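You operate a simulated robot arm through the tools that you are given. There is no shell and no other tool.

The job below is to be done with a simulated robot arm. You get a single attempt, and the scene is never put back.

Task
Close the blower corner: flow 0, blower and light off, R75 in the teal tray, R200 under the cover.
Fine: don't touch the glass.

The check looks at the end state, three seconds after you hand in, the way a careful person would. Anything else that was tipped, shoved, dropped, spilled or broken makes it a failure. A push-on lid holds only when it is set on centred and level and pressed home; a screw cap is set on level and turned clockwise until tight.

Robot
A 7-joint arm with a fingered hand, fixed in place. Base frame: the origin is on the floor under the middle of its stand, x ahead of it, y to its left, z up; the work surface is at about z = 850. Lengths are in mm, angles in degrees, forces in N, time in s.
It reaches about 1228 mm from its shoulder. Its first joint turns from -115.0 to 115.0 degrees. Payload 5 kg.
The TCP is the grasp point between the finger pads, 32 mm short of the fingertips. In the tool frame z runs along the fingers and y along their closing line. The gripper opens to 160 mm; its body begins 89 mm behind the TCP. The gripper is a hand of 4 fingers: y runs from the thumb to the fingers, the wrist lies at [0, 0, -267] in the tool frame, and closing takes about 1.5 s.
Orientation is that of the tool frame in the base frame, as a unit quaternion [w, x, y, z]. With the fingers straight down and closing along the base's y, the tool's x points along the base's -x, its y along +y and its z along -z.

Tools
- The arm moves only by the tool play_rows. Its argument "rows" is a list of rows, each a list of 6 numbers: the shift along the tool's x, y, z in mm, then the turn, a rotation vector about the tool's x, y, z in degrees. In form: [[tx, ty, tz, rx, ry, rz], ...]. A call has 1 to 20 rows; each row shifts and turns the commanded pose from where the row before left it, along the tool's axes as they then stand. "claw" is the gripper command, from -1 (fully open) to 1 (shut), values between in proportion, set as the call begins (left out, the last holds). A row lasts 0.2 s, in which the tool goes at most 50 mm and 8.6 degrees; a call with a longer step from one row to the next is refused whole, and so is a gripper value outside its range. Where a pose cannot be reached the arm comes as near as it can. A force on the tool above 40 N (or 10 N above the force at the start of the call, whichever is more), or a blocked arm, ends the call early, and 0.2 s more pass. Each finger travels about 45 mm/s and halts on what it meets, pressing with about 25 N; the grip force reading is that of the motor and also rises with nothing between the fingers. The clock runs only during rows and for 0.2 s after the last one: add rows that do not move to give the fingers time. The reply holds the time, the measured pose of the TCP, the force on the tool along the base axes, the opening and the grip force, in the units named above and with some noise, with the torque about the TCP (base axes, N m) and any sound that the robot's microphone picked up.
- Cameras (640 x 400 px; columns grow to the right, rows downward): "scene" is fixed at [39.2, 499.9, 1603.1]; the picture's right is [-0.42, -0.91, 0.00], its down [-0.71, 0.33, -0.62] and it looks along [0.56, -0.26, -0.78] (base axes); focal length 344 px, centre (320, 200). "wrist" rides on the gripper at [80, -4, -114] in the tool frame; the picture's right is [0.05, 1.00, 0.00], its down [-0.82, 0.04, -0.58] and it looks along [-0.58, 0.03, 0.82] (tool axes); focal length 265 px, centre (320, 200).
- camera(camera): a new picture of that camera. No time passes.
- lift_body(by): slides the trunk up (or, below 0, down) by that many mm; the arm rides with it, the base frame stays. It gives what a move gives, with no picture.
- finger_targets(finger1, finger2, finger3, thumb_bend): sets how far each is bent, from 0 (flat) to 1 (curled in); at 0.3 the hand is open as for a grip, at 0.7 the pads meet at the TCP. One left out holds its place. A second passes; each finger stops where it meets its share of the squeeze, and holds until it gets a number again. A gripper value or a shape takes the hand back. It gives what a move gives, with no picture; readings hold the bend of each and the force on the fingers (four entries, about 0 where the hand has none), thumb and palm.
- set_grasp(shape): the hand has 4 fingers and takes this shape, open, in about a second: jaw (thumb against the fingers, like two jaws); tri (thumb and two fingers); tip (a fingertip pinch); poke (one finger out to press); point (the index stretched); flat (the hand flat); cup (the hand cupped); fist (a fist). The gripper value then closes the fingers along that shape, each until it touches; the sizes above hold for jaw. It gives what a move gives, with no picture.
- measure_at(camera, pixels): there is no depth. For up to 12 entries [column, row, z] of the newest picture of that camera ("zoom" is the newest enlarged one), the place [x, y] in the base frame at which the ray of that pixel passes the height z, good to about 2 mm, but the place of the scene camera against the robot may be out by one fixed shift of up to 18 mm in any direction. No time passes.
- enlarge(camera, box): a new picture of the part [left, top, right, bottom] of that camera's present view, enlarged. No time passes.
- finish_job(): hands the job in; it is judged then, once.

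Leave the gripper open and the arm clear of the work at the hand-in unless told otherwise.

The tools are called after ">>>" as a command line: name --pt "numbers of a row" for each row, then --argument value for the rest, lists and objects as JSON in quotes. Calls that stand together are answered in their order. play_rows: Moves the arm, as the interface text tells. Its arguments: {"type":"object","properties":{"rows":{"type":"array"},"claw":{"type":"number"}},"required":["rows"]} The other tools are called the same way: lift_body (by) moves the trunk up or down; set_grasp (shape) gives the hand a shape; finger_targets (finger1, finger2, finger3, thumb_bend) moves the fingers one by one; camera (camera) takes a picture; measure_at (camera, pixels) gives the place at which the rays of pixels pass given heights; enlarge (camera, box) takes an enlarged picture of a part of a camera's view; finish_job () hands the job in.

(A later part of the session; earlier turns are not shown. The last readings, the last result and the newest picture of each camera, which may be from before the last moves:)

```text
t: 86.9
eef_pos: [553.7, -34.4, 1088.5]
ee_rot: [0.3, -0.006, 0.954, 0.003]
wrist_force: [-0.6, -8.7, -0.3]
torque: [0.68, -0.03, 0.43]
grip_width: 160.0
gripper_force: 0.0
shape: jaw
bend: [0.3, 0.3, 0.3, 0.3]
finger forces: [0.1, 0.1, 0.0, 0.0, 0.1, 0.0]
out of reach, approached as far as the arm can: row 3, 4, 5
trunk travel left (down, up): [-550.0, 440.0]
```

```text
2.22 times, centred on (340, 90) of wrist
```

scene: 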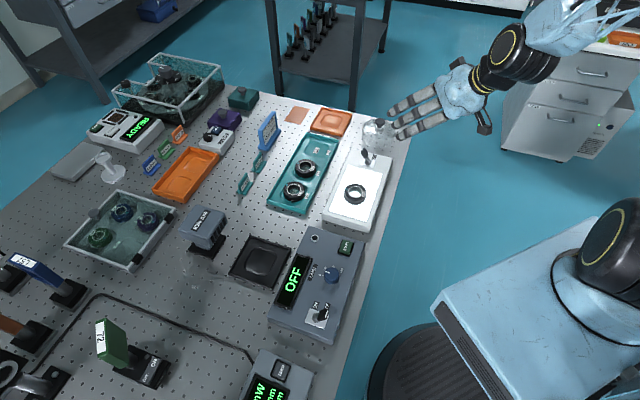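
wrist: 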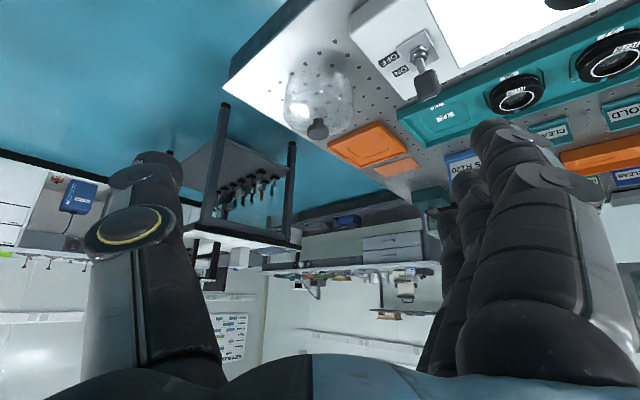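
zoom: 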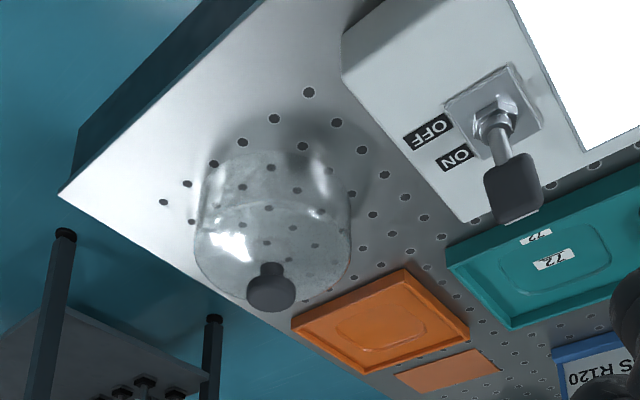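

Nothing on the bench is touched. This oblique view is useful for heights, so I'll scan the knob cap, the stem and the dome's edges at trial heights.

>>> measure_at --camera "zoom" --pixels '[[271, 297, 905], [271, 297, 915], [271, 297, 925], [268, 266, 890], [268, 266, 900], [268, 266, 910], [195, 235, 880], [352, 235, 880], [272, 310, 915], [272, 152, 850], [270, 302, 890], [505, 215, 925]]'

```text
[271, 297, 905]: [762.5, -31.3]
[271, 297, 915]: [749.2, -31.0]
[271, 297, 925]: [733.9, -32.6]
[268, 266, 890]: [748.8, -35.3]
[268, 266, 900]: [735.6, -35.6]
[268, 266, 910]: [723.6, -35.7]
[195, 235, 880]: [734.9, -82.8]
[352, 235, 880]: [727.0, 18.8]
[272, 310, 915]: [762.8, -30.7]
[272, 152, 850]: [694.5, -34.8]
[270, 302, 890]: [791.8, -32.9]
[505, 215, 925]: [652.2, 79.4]
```

The glass top is about z = 895 and the knob cap spans about 905–920, so the knob can be pinched clear of the glass. First I'll switch the light off. I'll untilt and check the pose.

>>> play_rows --pt "0 0 0 0 7 0" --pt "0 0 0 0 7 0" --pt "0 0 0 0 7 0" --pt "0 0 0 0 7 0" --pt "0 0 0 0 7 0" --pt "0 0 0 0 0 0" --claw 0.97

```text
t: 88.3
eef_pos: [552.2, -36.2, 1087.6]
ee_rot: [0.0, -0.001, 1.0, 0.0]
wrist_force: [-0.4, 0.3, -0.3]
torque: [-0.03, 0.05, -0.01]
grip_width: 36.5
gripper_force: 0.1
shape: jaw
bend: [0.73, 0.73, 0.73, 0.7]
finger forces: [0.0, 0.1, 0.0, 0.0, 0.0, 0.0]
trunk travel left (down, up): [-550.0, 440.0]
```

The hand is upright at (552,-36,1088). I'll move to above the ON side of the light toggle, at about (712,78).

>>> play_rows --pt "-40 28.5 10 0 0 0" --pt "-40 28.5 10 0 0 0" --pt "-40 28.5 15 0 0 0" --pt "-40 28.5 20 0 0 0" --pt "0 0 0 0 0 0"

>>> camera --camera "wrist"

>>> enlarge --camera "wrist" --box '[220, 0, 420, 125]'

```text
refused: row 1 steps farther than a row can; nothing moved
```

```text
taken
```

wrist: 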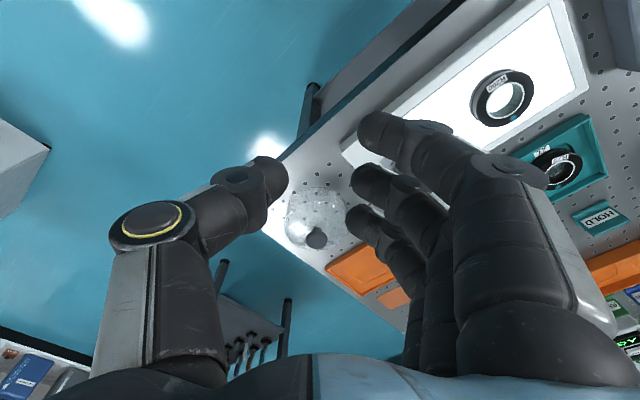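

```text
3.20 times, centred on (320, 62) of wrist
```

zoom: 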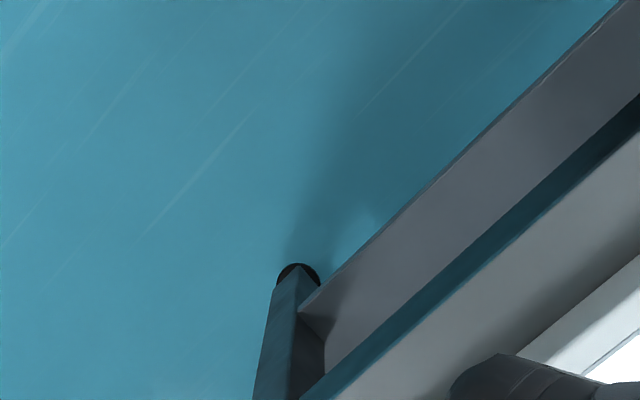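

Those steps were just over the 50 mm limit. I'll use smaller ones.

>>> play_rows --pt "-32 23 8 0 0 0" --pt "-32 23 10 0 0 0" --pt "-32 23 12 0 0 0" --pt "-32 23 12 0 0 0" --pt "-32 22 15 0 0 0" --pt "0 0 0 0 0 0"

>>> camera --camera "wrist"

>>> enlarge --camera "wrist" --box '[220, 0, 420, 125]'

```text
t: 89.7
eef_pos: [712.9, 76.1, 1028.9]
ee_rot: [0.001, 0.001, 1.0, 0.001]
wrist_force: [0.1, -0.4, -0.5]
torque: [-0.03, 0.01, -0.03]
grip_width: 0.0
gripper_force: 24.9
shape: jaw
bend: [0.68, 0.63, 0.68, 0.66]
finger forces: [0.1, 0.0, 0.1, 0.0, 0.1, 0.0]
trunk travel left (down, up): [-550.0, 440.0]
```

```text
taken
```

wrist: 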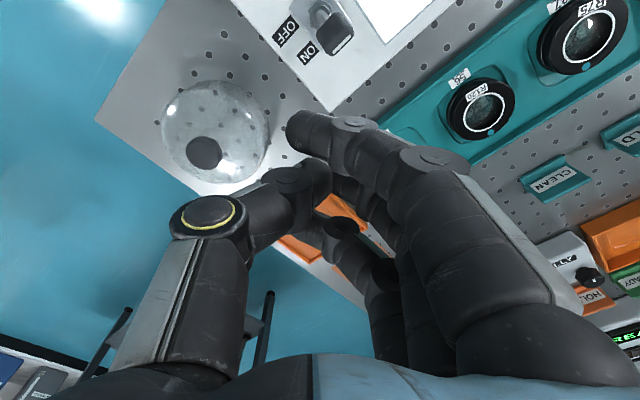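

```text
3.20 times, centred on (320, 62) of wrist
```

zoom: 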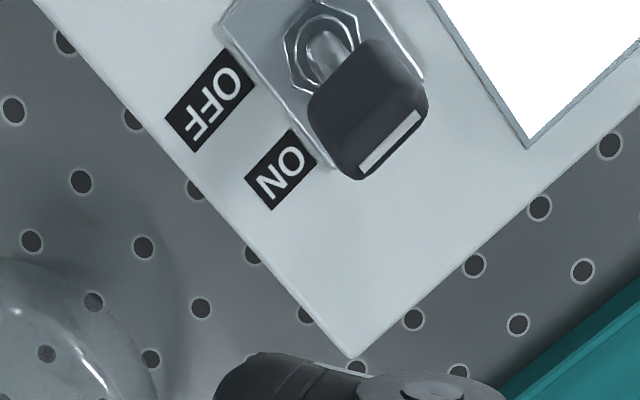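

The paddle end line is near (390,142) in this zoom. I'll measure it, with the nut, for the push.

>>> measure_at --camera "zoom" --pixels '[[390, 142, 920], [390, 142, 928], [320, 45, 885], [352, 130, 925], [352, 357, 877]]'

```text
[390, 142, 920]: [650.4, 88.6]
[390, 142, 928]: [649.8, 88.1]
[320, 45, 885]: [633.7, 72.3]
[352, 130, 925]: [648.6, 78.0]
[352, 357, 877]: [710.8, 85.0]
```

The gap to the paddle is about 11–15 mm, and the thumb will pass well above the dome. I'll descend to TCP 930.

>>> play_rows --pt "0 0 30 0 0 0" --pt "0 0 30 0 0 0" --pt "0 0 25 0 0 0" --pt "0 0 13 0 0 0" --pt "0 0 0 0 0 0"

>>> camera --camera "wrist"

>>> enlarge --camera "scene" --box '[310, 100, 430, 200]'

```text
t: 90.9
eef_pos: [711.2, 73.0, 935.3]
ee_rot: [0.001, 0.001, 1.0, 0.001]
wrist_force: [-0.4, 0.4, -0.4]
torque: [-0.01, 0.0, 0.04]
grip_width: 0.0
gripper_force: 25.6
shape: jaw
bend: [0.68, 0.63, 0.68, 0.66]
finger forces: [0.0, 0.0, 0.0, 0.0, 0.0, 0.0]
trunk travel left (down, up): [-550.0, 440.0]
```

```text
taken
```

wrist: 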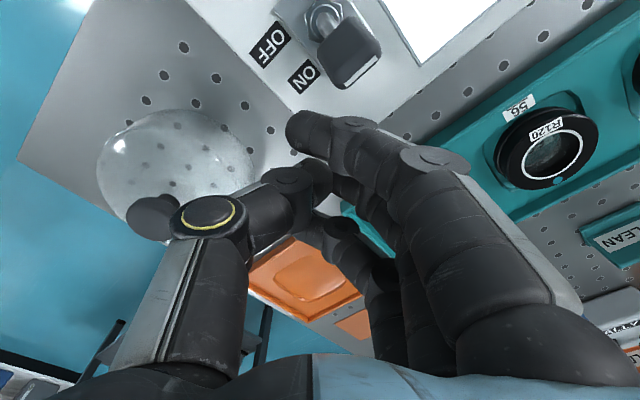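

```text
4.00 times, centred on (370, 150) of scene
```

zoom: 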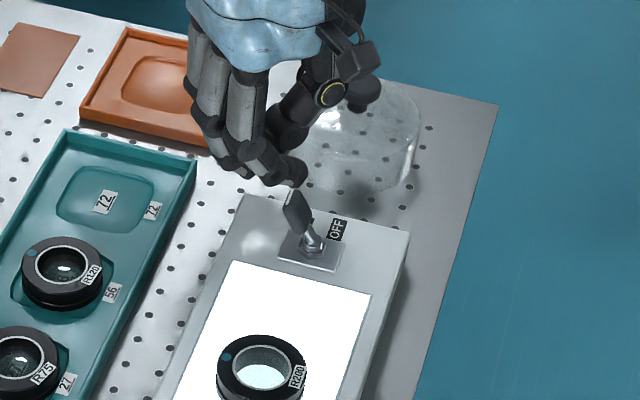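

Finger 1 is aligned with the paddle and the thumb is clear of the dome knob. I'll push diagonally toward OFF in small steps.

>>> play_rows --pt "4.8 -5 0 0 0 0" --pt "4.8 -5 0 0 0 0" --pt "4.8 -5 0 0 0 0" --pt "4.8 -5 0 0 0 0" --pt "4.8 -5 0 0 0 0" --pt "3.5 -3.6 0 0 0 0" --pt "0 0 0 0 0 0"

>>> camera --camera "wrist"

>>> enlarge --camera "scene" --box '[310, 100, 430, 200]'

```text
t: 92.5
eef_pos: [685.4, 45.4, 932.6]
ee_rot: [0.001, 0.001, 1.0, 0.001]
wrist_force: [5.0, -4.2, 5.4]
torque: [0.11, 0.17, 0.0]
grip_width: 0.0
gripper_force: 25.1
shape: jaw
bend: [0.7, 0.63, 0.68, 0.66]
finger forces: [7.5, 0.1, 0.1, 0.0, 0.1, 0.1]
trunk travel left (down, up): [-550.0, 440.0]
```

```text
taken
```

wrist: 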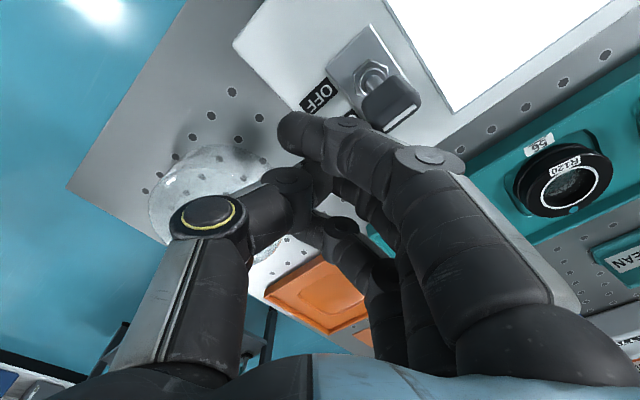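

```text
4.00 times, centred on (370, 150) of scene
```

zoom: 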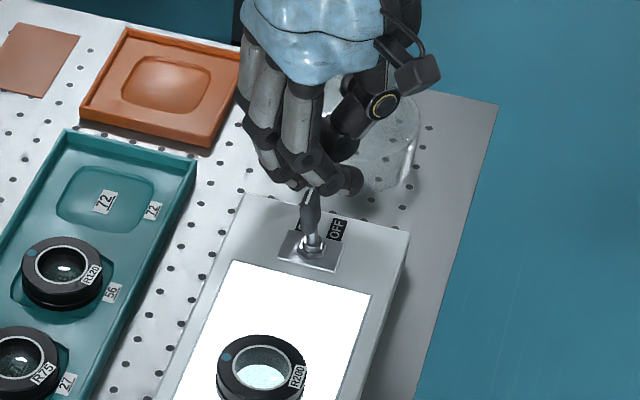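

The lever is about upright, with 7.5 N on finger 1. I'll continue pushing, now purely along -x, so the paddle stays on the finger.

>>> play_rows --pt "4 0 0 0 0 0" --pt "4 0 0 0 0 0" --pt "4 0 0 0 0 0" --pt "0 0 0 0 0 0"

>>> camera --camera "wrist"

>>> enlarge --camera "scene" --box '[310, 100, 430, 200]'

```text
t: 93.5
eef_pos: [673.9, 44.3, 931.5]
ee_rot: [0.001, 0.001, 1.0, 0.0]
wrist_force: [9.3, -13.2, 8.7]
torque: [0.11, 0.28, 0.32]
grip_width: 0.0
gripper_force: 25.3
shape: jaw
bend: [0.71, 0.63, 0.68, 0.66]
finger forces: [16.8, 0.1, 0.0, 0.0, 0.0, 0.0]
trunk travel left (down, up): [-550.0, 440.0]
```

```text
taken
```

wrist: 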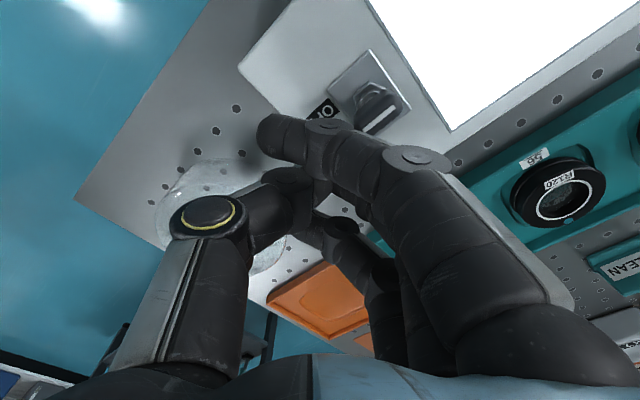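

```text
4.00 times, centred on (370, 150) of scene
```

zoom: 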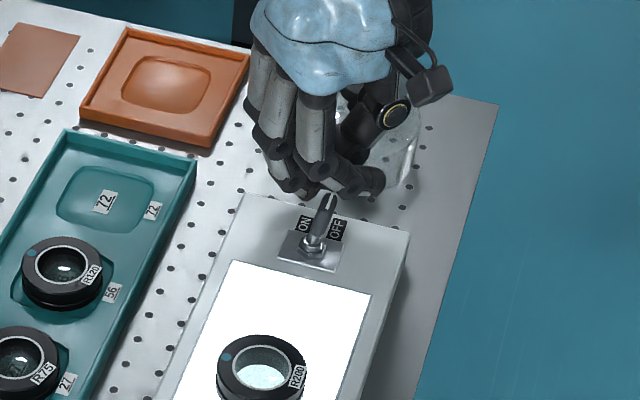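

The contact force shows finger 1's knuckle is now blocking the paddle's path in -y. The lever has crossed centre, so I'll move the hand along -y to let it go over.

>>> play_rows --pt "0 -4 0 0 0 0" --pt "0 -4 0 0 0 0" --pt "0 -4 0 0 0 0" --pt "0 -4 0 0 0 0" --pt "0 0 0 0 0 0"

>>> camera --camera "wrist"

>>> enlarge --camera "scene" --box '[310, 100, 430, 200]'

```text
t: 94.7
eef_pos: [671.9, 31.5, 931.5]
ee_rot: [0.0, -0.001, 1.0, 0.001]
wrist_force: [-0.2, -0.4, -0.2]
torque: [0.02, 0.01, 0.03]
grip_width: 0.0
gripper_force: 24.9
shape: jaw
bend: [0.69, 0.63, 0.68, 0.66]
finger forces: [0.0, 0.1, 0.0, 0.0, 0.1, 0.0]
trunk travel left (down, up): [-550.0, 440.0]
```

```text
taken
```

wrist: 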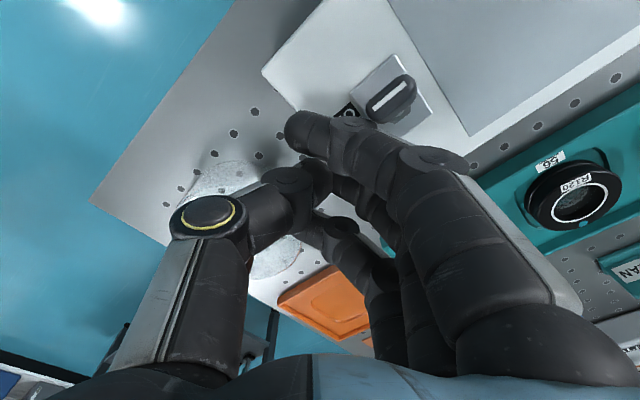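

```text
4.00 times, centred on (370, 150) of scene
```

zoom: 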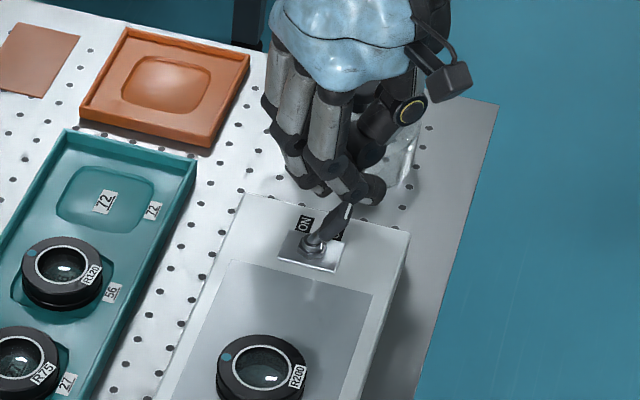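

The light panel is off and the lever sits at OFF with no force on the hand. I'll back off 8 mm and lift straight up.

>>> play_rows --pt "-8 0 0 0 0 0" --pt "0 0 -25 0 0 0" --pt "0 0 -40 0 0 0" --pt "0 0 -40 0 0 0" --pt "0 0 -25 0 0 0" --pt "0 0 0 0 0 0"

>>> camera --camera "wrist"

>>> enlarge --camera "scene" --box '[310, 100, 430, 200]'

```text
t: 96.1
eef_pos: [682.9, 31.0, 1062.8]
ee_rot: [0.0, 0.001, 1.0, 0.0]
wrist_force: [1.1, 0.1, 0.3]
torque: [-0.01, 0.0, -0.02]
grip_width: 0.0
gripper_force: 24.9
shape: jaw
bend: [0.69, 0.63, 0.68, 0.66]
finger forces: [0.0, 0.0, 0.0, 0.0, 0.0, 0.1]
trunk travel left (down, up): [-550.0, 440.0]
```

```text
taken
```

wrist: 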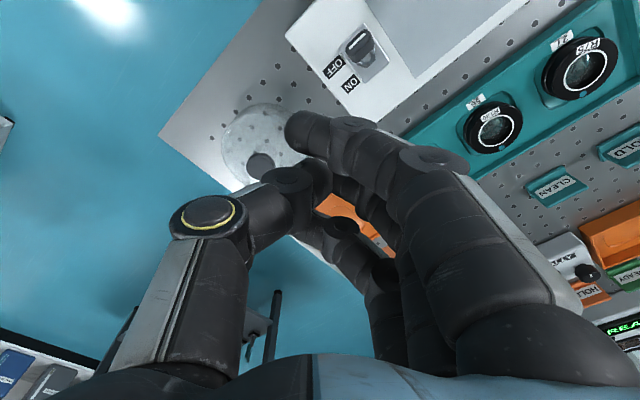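

```text
4.00 times, centred on (370, 150) of scene
```

zoom: 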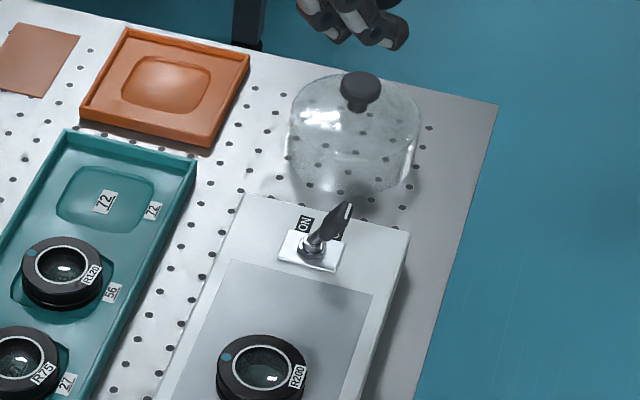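

Light is off and the dome is undisturbed. Now for the cover: I'll set the tip pinch and move above the dome knob to centre on it.

>>> set_grasp --shape "tip"

>>> play_rows --pt "-31 -31 0 0 0 0" --pt "-30 -31 0 0 0 0" --pt "0 0 15 0 0 0" --pt "0 0 15 0 0 0" --pt "0 0 0 0 0 0" --claw 0.2

>>> camera --camera "wrist"

>>> enlarge --camera "wrist" --box '[240, 60, 400, 180]'

```text
t: 97.0
eef_pos: [683.5, 30.7, 1062.6]
ee_rot: [0.0, 0.001, 1.0, 0.001]
wrist_force: [0.4, 0.0, -0.3]
torque: [0.0, -0.02, 0.0]
grip_width: 160.2
gripper_force: 0.0
shape: tip
bend: [0.01, 0.3, 0.01, 0.3]
finger forces: [0.1, 0.0, 0.0, 0.0, 0.0, 0.0]
trunk travel left (down, up): [-550.0, 440.0]
```

```text
t: 98.2
eef_pos: [741.5, -33.6, 1033.0]
ee_rot: [0.0, 0.001, 1.0, 0.0]
wrist_force: [0.1, 0.4, 0.7]
torque: [0.0, -0.01, -0.03]
grip_width: 64.8
gripper_force: 0.1
shape: tip
bend: [0.01, 0.73, 0.01, 0.7]
finger forces: [0.1, 0.0, 0.0, 0.1, 0.0, 0.0]
trunk travel left (down, up): [-550.0, 440.0]
```

```text
taken
```

wrist: 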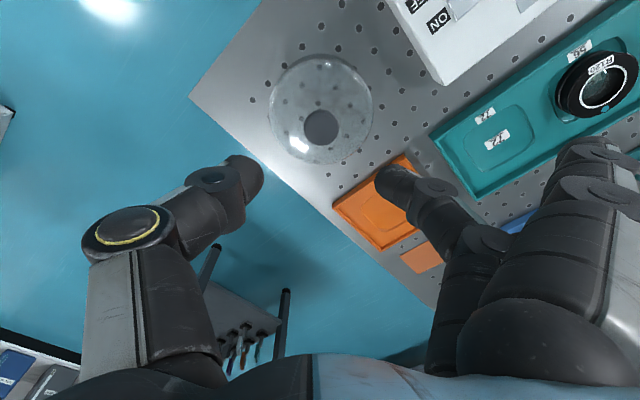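

```text
3.33 times, centred on (320, 120) of wrist
```

zoom: 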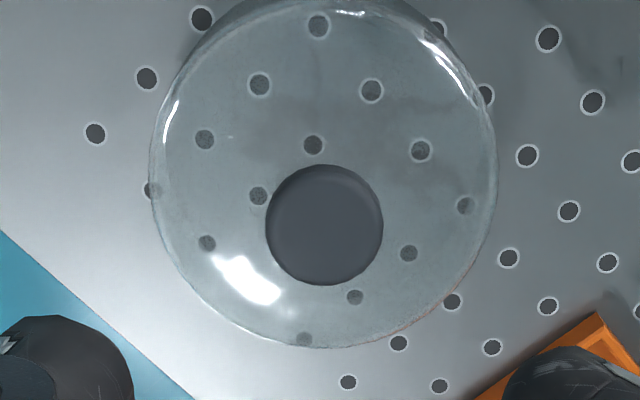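

I'll measure the knob centre in this view at a few heights.

>>> measure_at --camera "zoom" --pixels '[[324, 225, 912], [324, 225, 918], [324, 225, 924], [266, 225, 915], [382, 225, 915], [324, 285, 918], [150, 175, 885], [498, 175, 885], [330, 348, 888]]'

```text
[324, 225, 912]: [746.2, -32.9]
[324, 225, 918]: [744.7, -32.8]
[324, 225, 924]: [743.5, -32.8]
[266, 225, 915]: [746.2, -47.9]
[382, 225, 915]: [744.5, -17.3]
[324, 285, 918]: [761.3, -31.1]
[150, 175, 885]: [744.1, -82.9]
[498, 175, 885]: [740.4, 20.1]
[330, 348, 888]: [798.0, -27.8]
```

The knob centre is (745,-32.6) and its cap is 30 mm wide. I'll shift 3 mm, narrow to 48 mm, and descend to TCP 955 to look again.

>>> play_rows --pt "-3.3 1 0 0 0 0" --pt "0 0 25 0 0 0" --pt "0 0 25 0 0 0" --pt "0 0 20 0 0 0" --pt "0 0 8 0 0 0" --pt "0 0 0 0 0 0" --claw 0.4

>>> camera --camera "wrist"

>>> enlarge --camera "wrist" --box '[220, 90, 420, 240]'

>>> enlarge --camera "scene" --box '[320, 70, 430, 160]'

```text
t: 99.6
eef_pos: [744.9, -29.7, 952.8]
ee_rot: [0.0, 0.001, 1.0, 0.001]
wrist_force: [-0.1, -0.3, 0.1]
torque: [0.01, -0.04, -0.01]
grip_width: 48.5
gripper_force: 0.1
shape: tip
bend: [0.01, 0.73, 0.01, 0.7]
finger forces: [0.0, 0.0, 0.0, 0.1, 0.1, 0.1]
trunk travel left (down, up): [-550.0, 440.0]
```

```text
taken
```

wrist: 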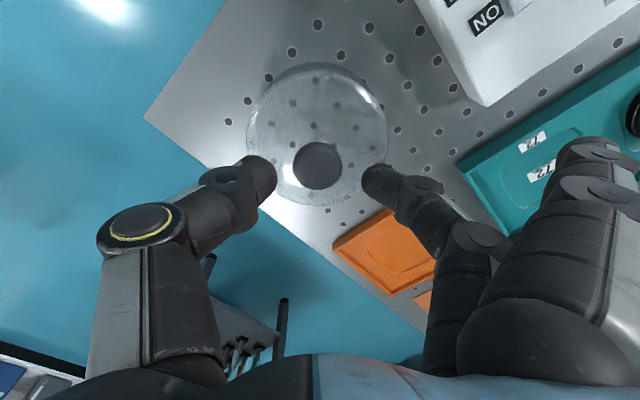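

```text
2.67 times, centred on (320, 165) of wrist
```

zoom: 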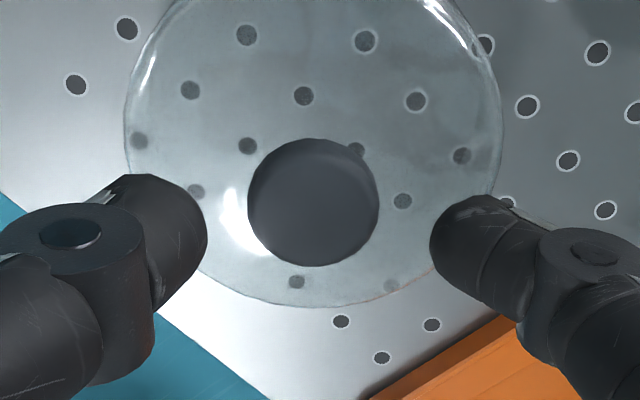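

```text
4.44 times, centred on (375, 115) of scene
```

zoom: 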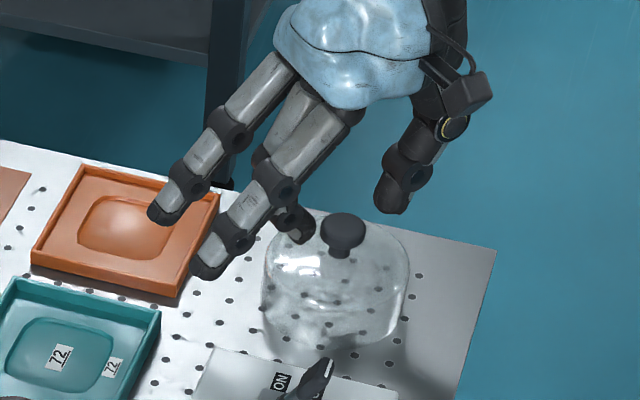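

Knob centred within about 1.5 mm. I'll lower to TCP 936, so the fingertips sit beside the cap and about 8–10 mm above the glass.

>>> play_rows --pt "1 -1 7 0 0 0" --pt "0 0 5 0 0 0" --pt "0 0 4 0 0 0" --pt "0 0 0 0 0 0"

>>> enlarge --camera "wrist" --box '[220, 90, 420, 240]'

>>> enlarge --camera "scene" --box '[345, 85, 415, 145]'

```text
t: 100.6
eef_pos: [743.2, -32.5, 937.6]
ee_rot: [0.0, 0.001, 1.0, 0.001]
wrist_force: [0.0, 0.7, -0.8]
torque: [0.02, -0.02, -0.05]
grip_width: 48.6
gripper_force: 0.1
shape: tip
bend: [0.01, 0.73, 0.01, 0.7]
finger forces: [0.0, 0.1, 0.0, 0.0, 0.1, 0.0]
trunk travel left (down, up): [-550.0, 440.0]
```

```text
2.67 times, centred on (320, 165) of wrist
```

zoom: 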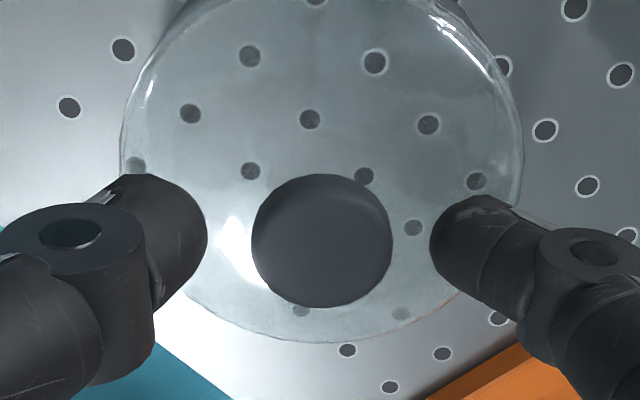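

```text
6.67 times, centred on (380, 115) of scene
```

zoom: 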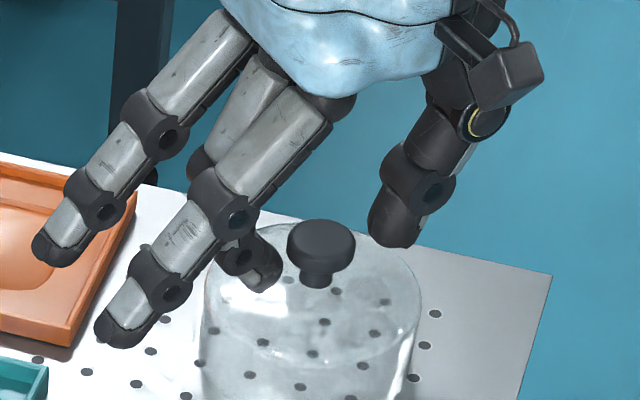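

The fingertips are about 7 mm above the glass, beside the cap. I'll raise 1 mm and close on the knob.

>>> play_rows --pt "0 0 -1 0 0 0" --pt "0 0 0 0 0 0" --pt "0 0 0 0 0 0" --pt "0 0 0 0 0 0" --pt "0 0 0 0 0 0" --claw 0.72

>>> enlarge --camera "wrist" --box '[220, 90, 420, 240]'

>>> enlarge --camera "scene" --box '[345, 85, 415, 145]'

```text
t: 101.8
eef_pos: [744.1, -33.2, 939.3]
ee_rot: [0.0, 0.001, 1.0, 0.001]
wrist_force: [-0.2, -0.5, -0.6]
torque: [0.0, -0.02, -0.01]
grip_width: 22.6
gripper_force: 25.0
shape: tip
bend: [0.27, 0.72, 0.27, 0.7]
finger forces: [0.0, 21.0, 0.0, 0.0, 21.4, 0.0]
trunk travel left (down, up): [-550.0, 440.0]
```

```text
2.67 times, centred on (320, 165) of wrist
```

zoom: 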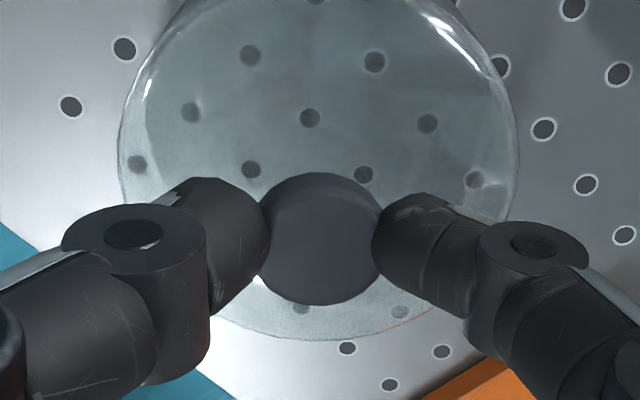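

```text
6.67 times, centred on (380, 115) of scene
```

zoom: 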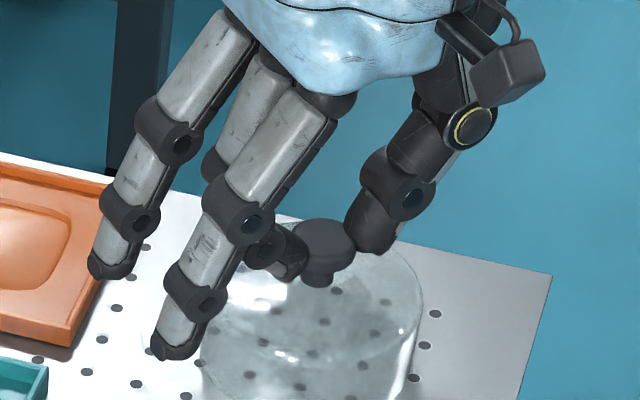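

The pinch holds with 21 N on each side and no other contact. I'll lift the dome slowly and check that it hangs level.

>>> play_rows --pt "0 0 -3 0 0 0" --pt "0 0 -5 0 0 0" --pt "0 0 -7 0 0 0" --pt "0 0 0 0 0 0"

>>> enlarge --camera "scene" --box '[330, 85, 430, 165]'

>>> camera --camera "wrist"

```text
t: 102.8
eef_pos: [742.8, -32.3, 954.6]
ee_rot: [0.001, 0.001, 1.0, 0.0]
wrist_force: [0.1, -0.8, -1.1]
torque: [0.02, 0.02, 0.0]
grip_width: 22.5
gripper_force: 24.9
shape: tip
bend: [0.28, 0.72, 0.28, 0.7]
finger forces: [0.0, 20.9, 0.1, 0.0, 21.3, 0.0]
trunk travel left (down, up): [-550.0, 440.0]
```

```text
5.00 times, centred on (380, 125) of scene
```

zoom: 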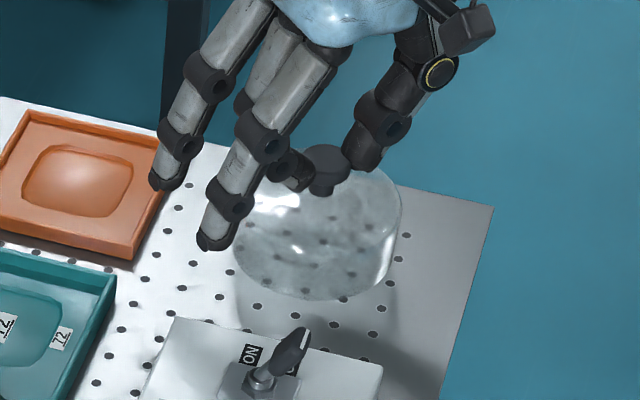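

```text
taken
```

wrist: 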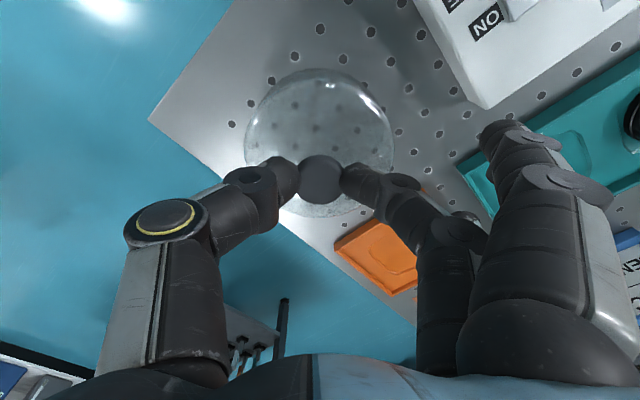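

The dome lifts level with the hand. I'll raise it well above the toggle, then carry it slowly toward R200 at about (543,168).

>>> play_rows --pt "0 0 -12 0 0 0" --pt "0 0 -20 0 0 0" --pt "0 0 -25 0 0 0" --pt "0 0 -25 0 0 0" --pt "0 0 -25 0 0 0" --pt "0 0 -10 0 0 0" --pt "0 0 0 0 0 0"

>>> play_rows --pt "8 8 0 0 0 0" --pt "14 14 0 0 0 0" --pt "17 17 0 0 0 0" --pt "17 17 0 0 0 0" --pt "17 17 0 0 0 0" --pt "17 17 0 0 0 0" --pt "17 17 0 0 0 0" --pt "14 14 0 0 0 0" --pt "9 9 0 0 0 0" --pt "0 0 0 0 0 0"

>>> camera --camera "wrist"

>>> enlarge --camera "scene" --box '[300, 80, 440, 230]'

```text
t: 104.4
eef_pos: [743.7, -34.4, 1071.6]
ee_rot: [0.001, 0.001, 1.0, 0.001]
wrist_force: [0.1, 0.0, -0.8]
torque: [-0.01, 0.02, 0.01]
grip_width: 22.5
gripper_force: 25.3
shape: tip
bend: [0.28, 0.72, 0.28, 0.7]
finger forces: [0.0, 20.8, 0.1, 0.0, 21.3, 0.0]
trunk travel left (down, up): [-550.0, 440.0]
```

```text
t: 106.6
eef_pos: [614.1, 99.4, 1071.1]
ee_rot: [0.001, 0.001, 1.0, 0.001]
wrist_force: [-0.7, 0.7, -0.9]
torque: [-0.04, -0.03, 0.0]
grip_width: 22.2
gripper_force: 25.1
shape: tip
bend: [0.28, 0.72, 0.28, 0.7]
finger forces: [0.0, 20.9, 0.0, 0.0, 21.2, 0.0]
trunk travel left (down, up): [-550.0, 440.0]
```

```text
taken
```

wrist: 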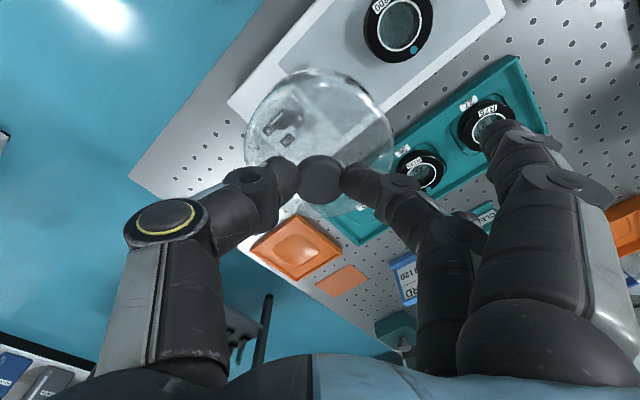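

```text
2.67 times, centred on (370, 155) of scene
```

zoom: 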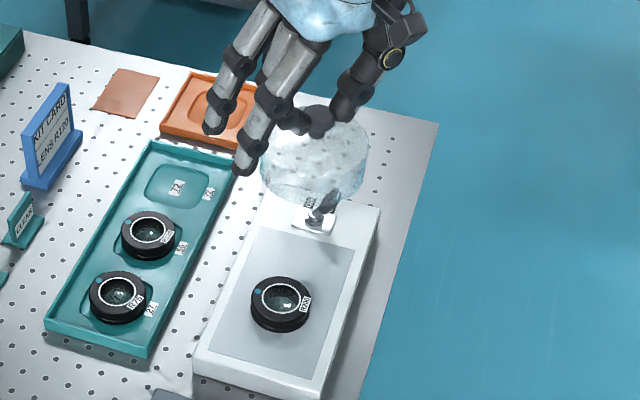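

The dome travels level above the toggle. R200 is visible at (397,25) in the wrist view, so I'll zoom in to measure the lens and box edges precisely.

>>> enlarge --camera "wrist" --box '[300, 0, 520, 130]'

```text
2.91 times, centred on (410, 65) of wrist
```

zoom: 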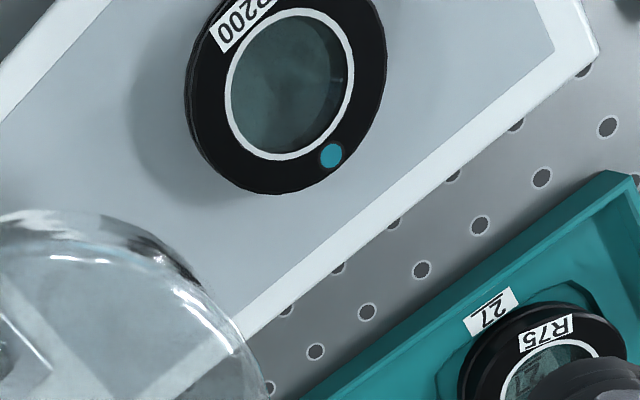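

>>> measure_at --camera "zoom" --pixels '[[290, 84, 890], [290, 84, 896], [597, 57, 877], [400, 212, 877], [240, 335, 877], [550, 50, 877], [380, 190, 877], [110, 0, 877], [0, 122, 877], [555, 44, 877]]'

```text
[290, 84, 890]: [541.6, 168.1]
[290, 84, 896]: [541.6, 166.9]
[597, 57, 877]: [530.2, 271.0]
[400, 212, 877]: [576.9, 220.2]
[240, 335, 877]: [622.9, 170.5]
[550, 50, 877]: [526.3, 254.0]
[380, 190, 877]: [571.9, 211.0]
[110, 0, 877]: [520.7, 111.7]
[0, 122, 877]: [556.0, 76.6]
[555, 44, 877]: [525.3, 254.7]
```

R200's centre is (541.6,167.5), 1.6 mm off the panel's centre line, and the 103 mm dome fits on the box. I'll move the dome above it and view.

>>> play_rows --pt "8 7 0 0 0 0" --pt "14 13 0 0 0 0" --pt "17 15.5 0 0 0 0" --pt "17 15.5 0 0 0 0" --pt "12 11 0 0 0 0" --pt "6 5.6 0 0 0 0" --pt "0 0 0 0 0 0"

>>> play_rows --pt "0 0 0 0 0 0" --pt "0 0 0 0 0 0"

>>> camera --camera "wrist"

>>> enlarge --camera "wrist" --box '[200, 30, 440, 220]'

>>> enlarge --camera "scene" --box '[300, 120, 420, 230]'

```text
t: 108.2
eef_pos: [539.2, 167.6, 1071.3]
ee_rot: [0.001, 0.0, 1.0, 0.001]
wrist_force: [1.1, -0.3, -0.6]
torque: [0.04, -0.02, 0.05]
grip_width: 22.6
gripper_force: 25.5
shape: tip
bend: [0.28, 0.72, 0.28, 0.7]
finger forces: [0.0, 20.8, 0.1, 0.1, 21.3, 0.0]
trunk travel left (down, up): [-550.0, 440.0]
```

```text
t: 108.8
eef_pos: [538.7, 169.0, 1071.4]
ee_rot: [0.001, 0.001, 1.0, 0.0]
wrist_force: [0.2, 0.1, -1.1]
torque: [0.0, -0.04, 0.02]
grip_width: 22.6
gripper_force: 24.9
shape: tip
bend: [0.28, 0.72, 0.28, 0.7]
finger forces: [0.0, 20.8, 0.0, 0.1, 21.2, 0.0]
trunk travel left (down, up): [-550.0, 440.0]
```

```text
taken
```

wrist: 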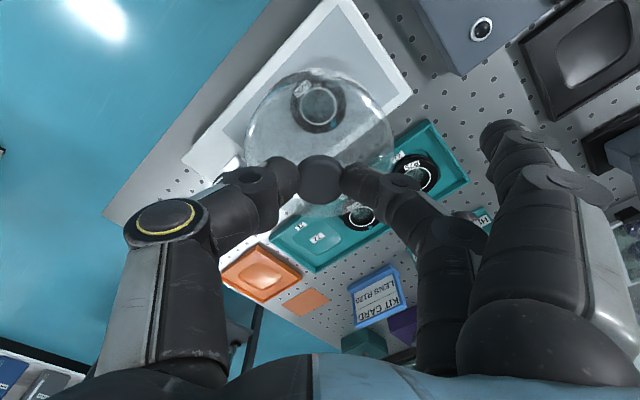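

```text
2.11 times, centred on (320, 125) of wrist
```

zoom: 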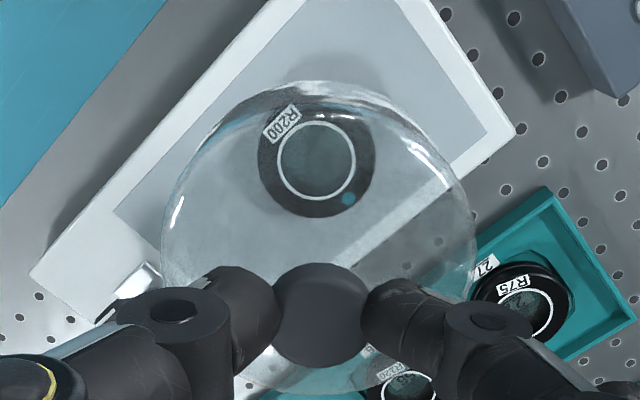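

```text
3.64 times, centred on (360, 175) of scene
```

zoom: 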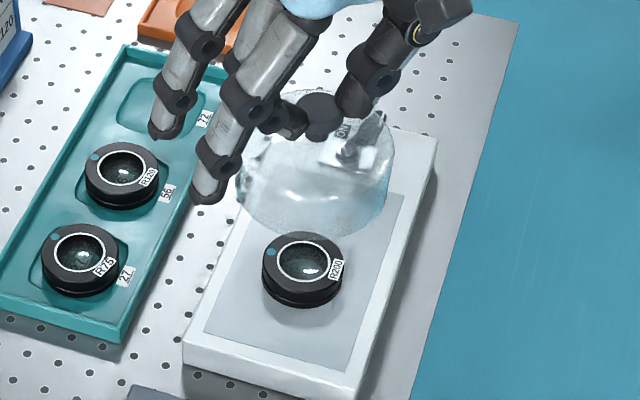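

R200 is about 2 mm off the dome axis in this view. I'll correct by 3 mm in y and lower to TCP 1000, keeping the dome bottom above the lens.

>>> play_rows --pt "0 -3 10 0 0 0" --pt "0 0 18 0 0 0" --pt "0 0 18 0 0 0" --pt "0 0 15 0 0 0" --pt "0 0 8 0 0 0" --pt "0 0 0 0 0 0" --pt "0 0 0 0 0 0"

>>> camera --camera "wrist"

>>> enlarge --camera "wrist" --box '[200, 50, 440, 230]'

>>> enlarge --camera "scene" --box '[300, 130, 410, 230]'

```text
t: 110.4
eef_pos: [540.0, 163.1, 1003.8]
ee_rot: [0.001, 0.0, 1.0, 0.0]
wrist_force: [1.1, 0.1, -0.6]
torque: [0.01, 0.01, -0.01]
grip_width: 22.6
gripper_force: 25.0
shape: tip
bend: [0.28, 0.72, 0.28, 0.7]
finger forces: [0.1, 20.8, 0.0, 0.0, 21.1, 0.0]
trunk travel left (down, up): [-550.0, 440.0]
```

```text
taken
```

wrist: 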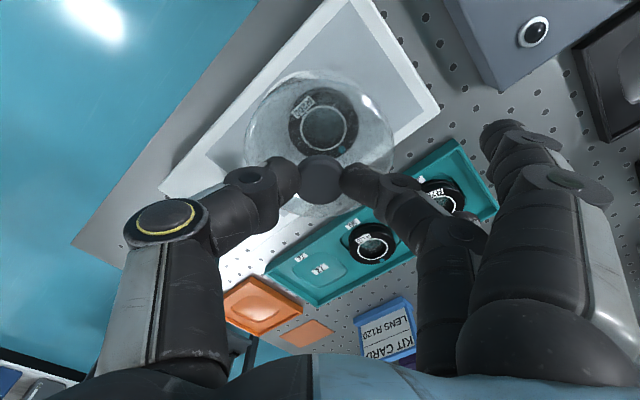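

```text
2.22 times, centred on (320, 140) of wrist
```

zoom: 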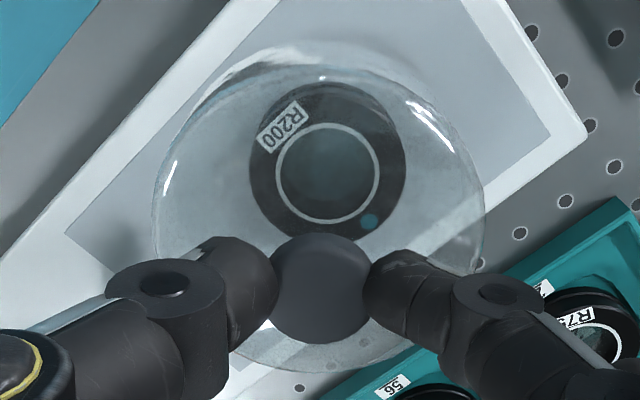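

```text
4.00 times, centred on (355, 180) of scene
```

zoom: 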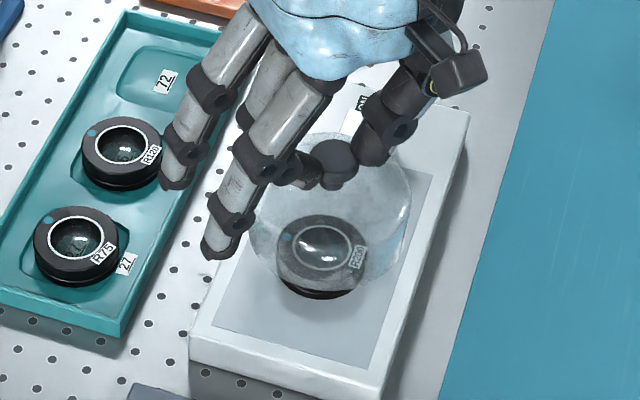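

R200 is now about 3 mm to +y of the dome axis, so I'll shift +2 mm and continue down around the lens.

>>> play_rows --pt "-0.5 2 4 0 0 0" --pt "0 0 7 0 0 0" --pt "0 0 7 0 0 0" --pt "0 0 5 0 0 0" --pt "0 0 0 0 0 0" --pt "0 0 0 0 0 0"

>>> enlarge --camera "wrist" --box '[200, 50, 440, 230]'

>>> enlarge --camera "scene" --box '[315, 150, 395, 220]'

```text
t: 111.8
eef_pos: [540.3, 165.0, 978.4]
ee_rot: [0.001, 0.001, 1.0, 0.001]
wrist_force: [-0.4, -0.5, -0.4]
torque: [0.01, 0.01, 0.0]
grip_width: 22.2
gripper_force: 25.0
shape: tip
bend: [0.28, 0.72, 0.28, 0.7]
finger forces: [0.0, 20.8, 0.0, 0.0, 21.0, 0.1]
trunk travel left (down, up): [-550.0, 440.0]
```

```text
2.22 times, centred on (320, 140) of wrist
```

zoom: 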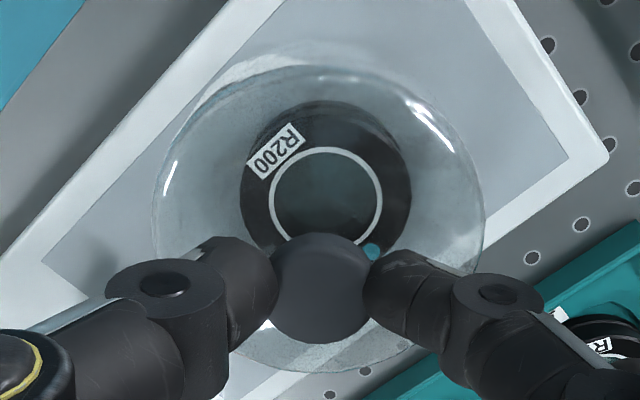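

```text
5.71 times, centred on (355, 185) of scene
```

zoom: 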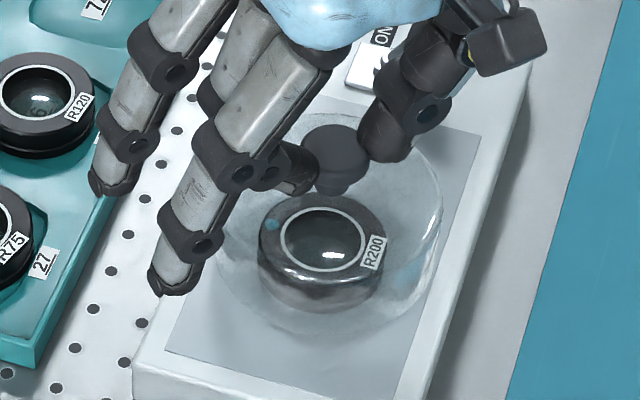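

R200 is centred inside the dome. I'll lower in small steps until contact.

>>> play_rows --pt "0 0 3 0 0 0" --pt "0 0 3 0 0 0" --pt "0 0 3 0 0 0" --pt "0 0 0 0 0 0"

>>> play_rows --pt "0 0 1.5 0 0 0" --pt "0 0 0 0 0 0"

>>> play_rows --pt "0 0 1.5 0 0 0" --pt "0 0 0 0 0 0"

```text
t: 112.8
eef_pos: [539.9, 164.3, 970.7]
ee_rot: [0.001, 0.001, 1.0, 0.001]
wrist_force: [-0.1, 0.5, 0.0]
torque: [0.0, -0.02, -0.03]
grip_width: 22.4
gripper_force: 25.2
shape: tip
bend: [0.28, 0.72, 0.28, 0.7]
finger forces: [0.1, 20.8, 0.0, 0.1, 21.1, 0.0]
trunk travel left (down, up): [-550.0, 440.0]
```

```text
t: 113.4
eef_pos: [539.0, 164.6, 968.8]
ee_rot: [0.001, 0.001, 1.0, 0.001]
wrist_force: [1.4, -1.9, 10.3]
torque: [-0.01, -0.09, 0.01]
grip_width: 22.8
gripper_force: 25.0
shape: tip
bend: [0.28, 0.73, 0.28, 0.7]
finger forces: [0.0, 24.1, 0.0, 0.0, 25.8, 0.0]
trunk travel left (down, up): [-550.0, 440.0]
```

```text
t: 114.0
eef_pos: [537.9, 163.8, 967.8]
ee_rot: [0.002, 0.001, 1.0, 0.001]
wrist_force: [1.5, -2.0, 23.7]
torque: [-0.03, -0.05, -0.01]
grip_width: 23.4
gripper_force: 25.2
shape: tip
bend: [0.28, 0.73, 0.28, 0.7]
finger forces: [0.1, 30.0, 0.0, 0.0, 31.8, 0.0]
trunk travel left (down, up): [-550.0, 440.0]
```

The dome has landed evenly (24 N vertical, almost no torque). I'll ease up 1.5 mm, open gently, and check.

>>> play_rows --pt "0 0 -1.5 0 0 0" --pt "0 0 0 0 0 0"

>>> play_rows --pt "0 0 0 0 0 0" --pt "0 0 0 0 0 0" --pt "0 0 0 0 0 0" --claw 0.4

>>> enlarge --camera "wrist" --box '[200, 50, 440, 230]'

>>> enlarge --camera "scene" --box '[315, 150, 395, 220]'

```text
t: 114.6
eef_pos: [539.7, 163.7, 969.3]
ee_rot: [0.0, 0.001, 1.0, 0.0]
wrist_force: [0.0, -0.5, 10.1]
torque: [0.02, -0.01, -0.02]
grip_width: 23.3
gripper_force: 24.8
shape: tip
bend: [0.28, 0.73, 0.28, 0.7]
finger forces: [0.1, 26.4, 0.1, 0.1, 27.6, 0.0]
trunk travel left (down, up): [-550.0, 440.0]
```

```text
t: 115.4
eef_pos: [538.7, 166.4, 968.8]
ee_rot: [-0.001, 0.0, 1.0, 0.001]
wrist_force: [0.8, 0.4, 0.1]
torque: [0.04, -0.01, -0.03]
grip_width: 47.4
gripper_force: 0.2
shape: tip
bend: [0.01, 0.73, 0.01, 0.7]
finger forces: [0.0, 0.1, 0.0, 0.1, 0.0, 0.1]
trunk travel left (down, up): [-550.0, 440.0]
```

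```text
2.22 times, centred on (320, 140) of wrist
```

zoom: 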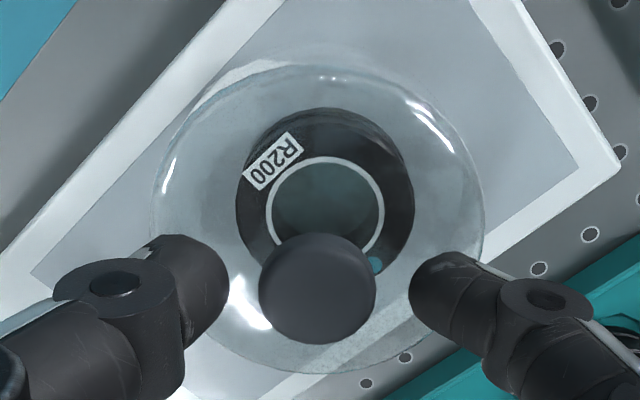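

```text
5.71 times, centred on (355, 185) of scene
```

zoom: 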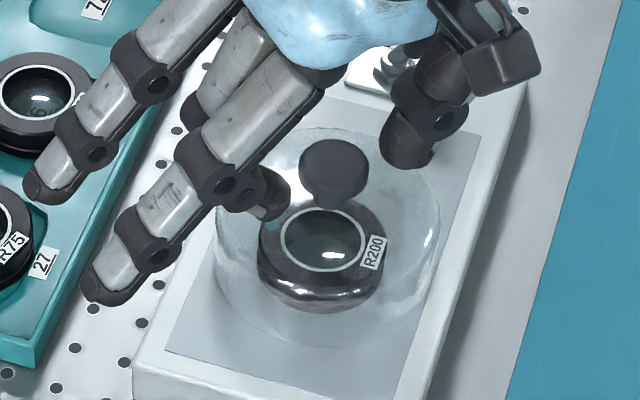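

The dome stands freely over R200. I'll lift the hand straight up and clear.

>>> play_rows --pt "0 0 -6 0 0 0" --pt "0 0 -15 0 0 0" --pt "0 0 -30 0 0 0" --pt "0 0 -40 0 0 0" --pt "0 0 -40 0 0 0" --pt "0 0 -40 0 0 0" --pt "0 0 0 0 0 0"

>>> camera --camera "scene"

>>> enlarge --camera "scene" --box '[260, 100, 420, 230]'

>>> camera --camera "wrist"

```text
t: 117.0
eef_pos: [540.2, 164.3, 1139.2]
ee_rot: [0.001, 0.0, 1.0, 0.0]
wrist_force: [-0.3, 0.1, 0.0]
torque: [0.0, -0.03, 0.01]
grip_width: 47.6
gripper_force: 0.1
shape: tip
bend: [0.01, 0.73, 0.01, 0.7]
finger forces: [0.1, 0.0, 0.1, 0.0, 0.0, 0.1]
trunk travel left (down, up): [-550.0, 440.0]
```

```text
taken
```

scene: 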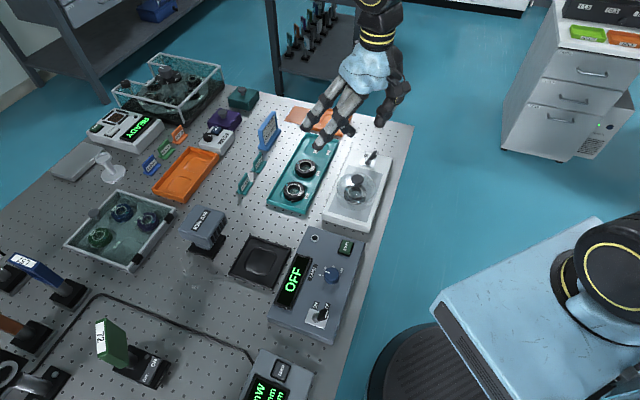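

```text
3.08 times, centred on (340, 165) of scene
```

zoom: 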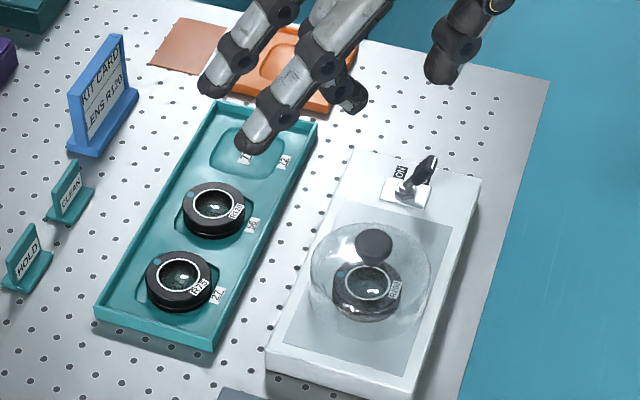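

```text
taken
```

wrist: 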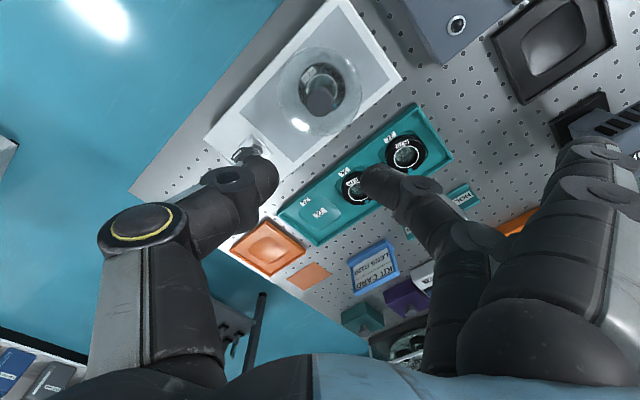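

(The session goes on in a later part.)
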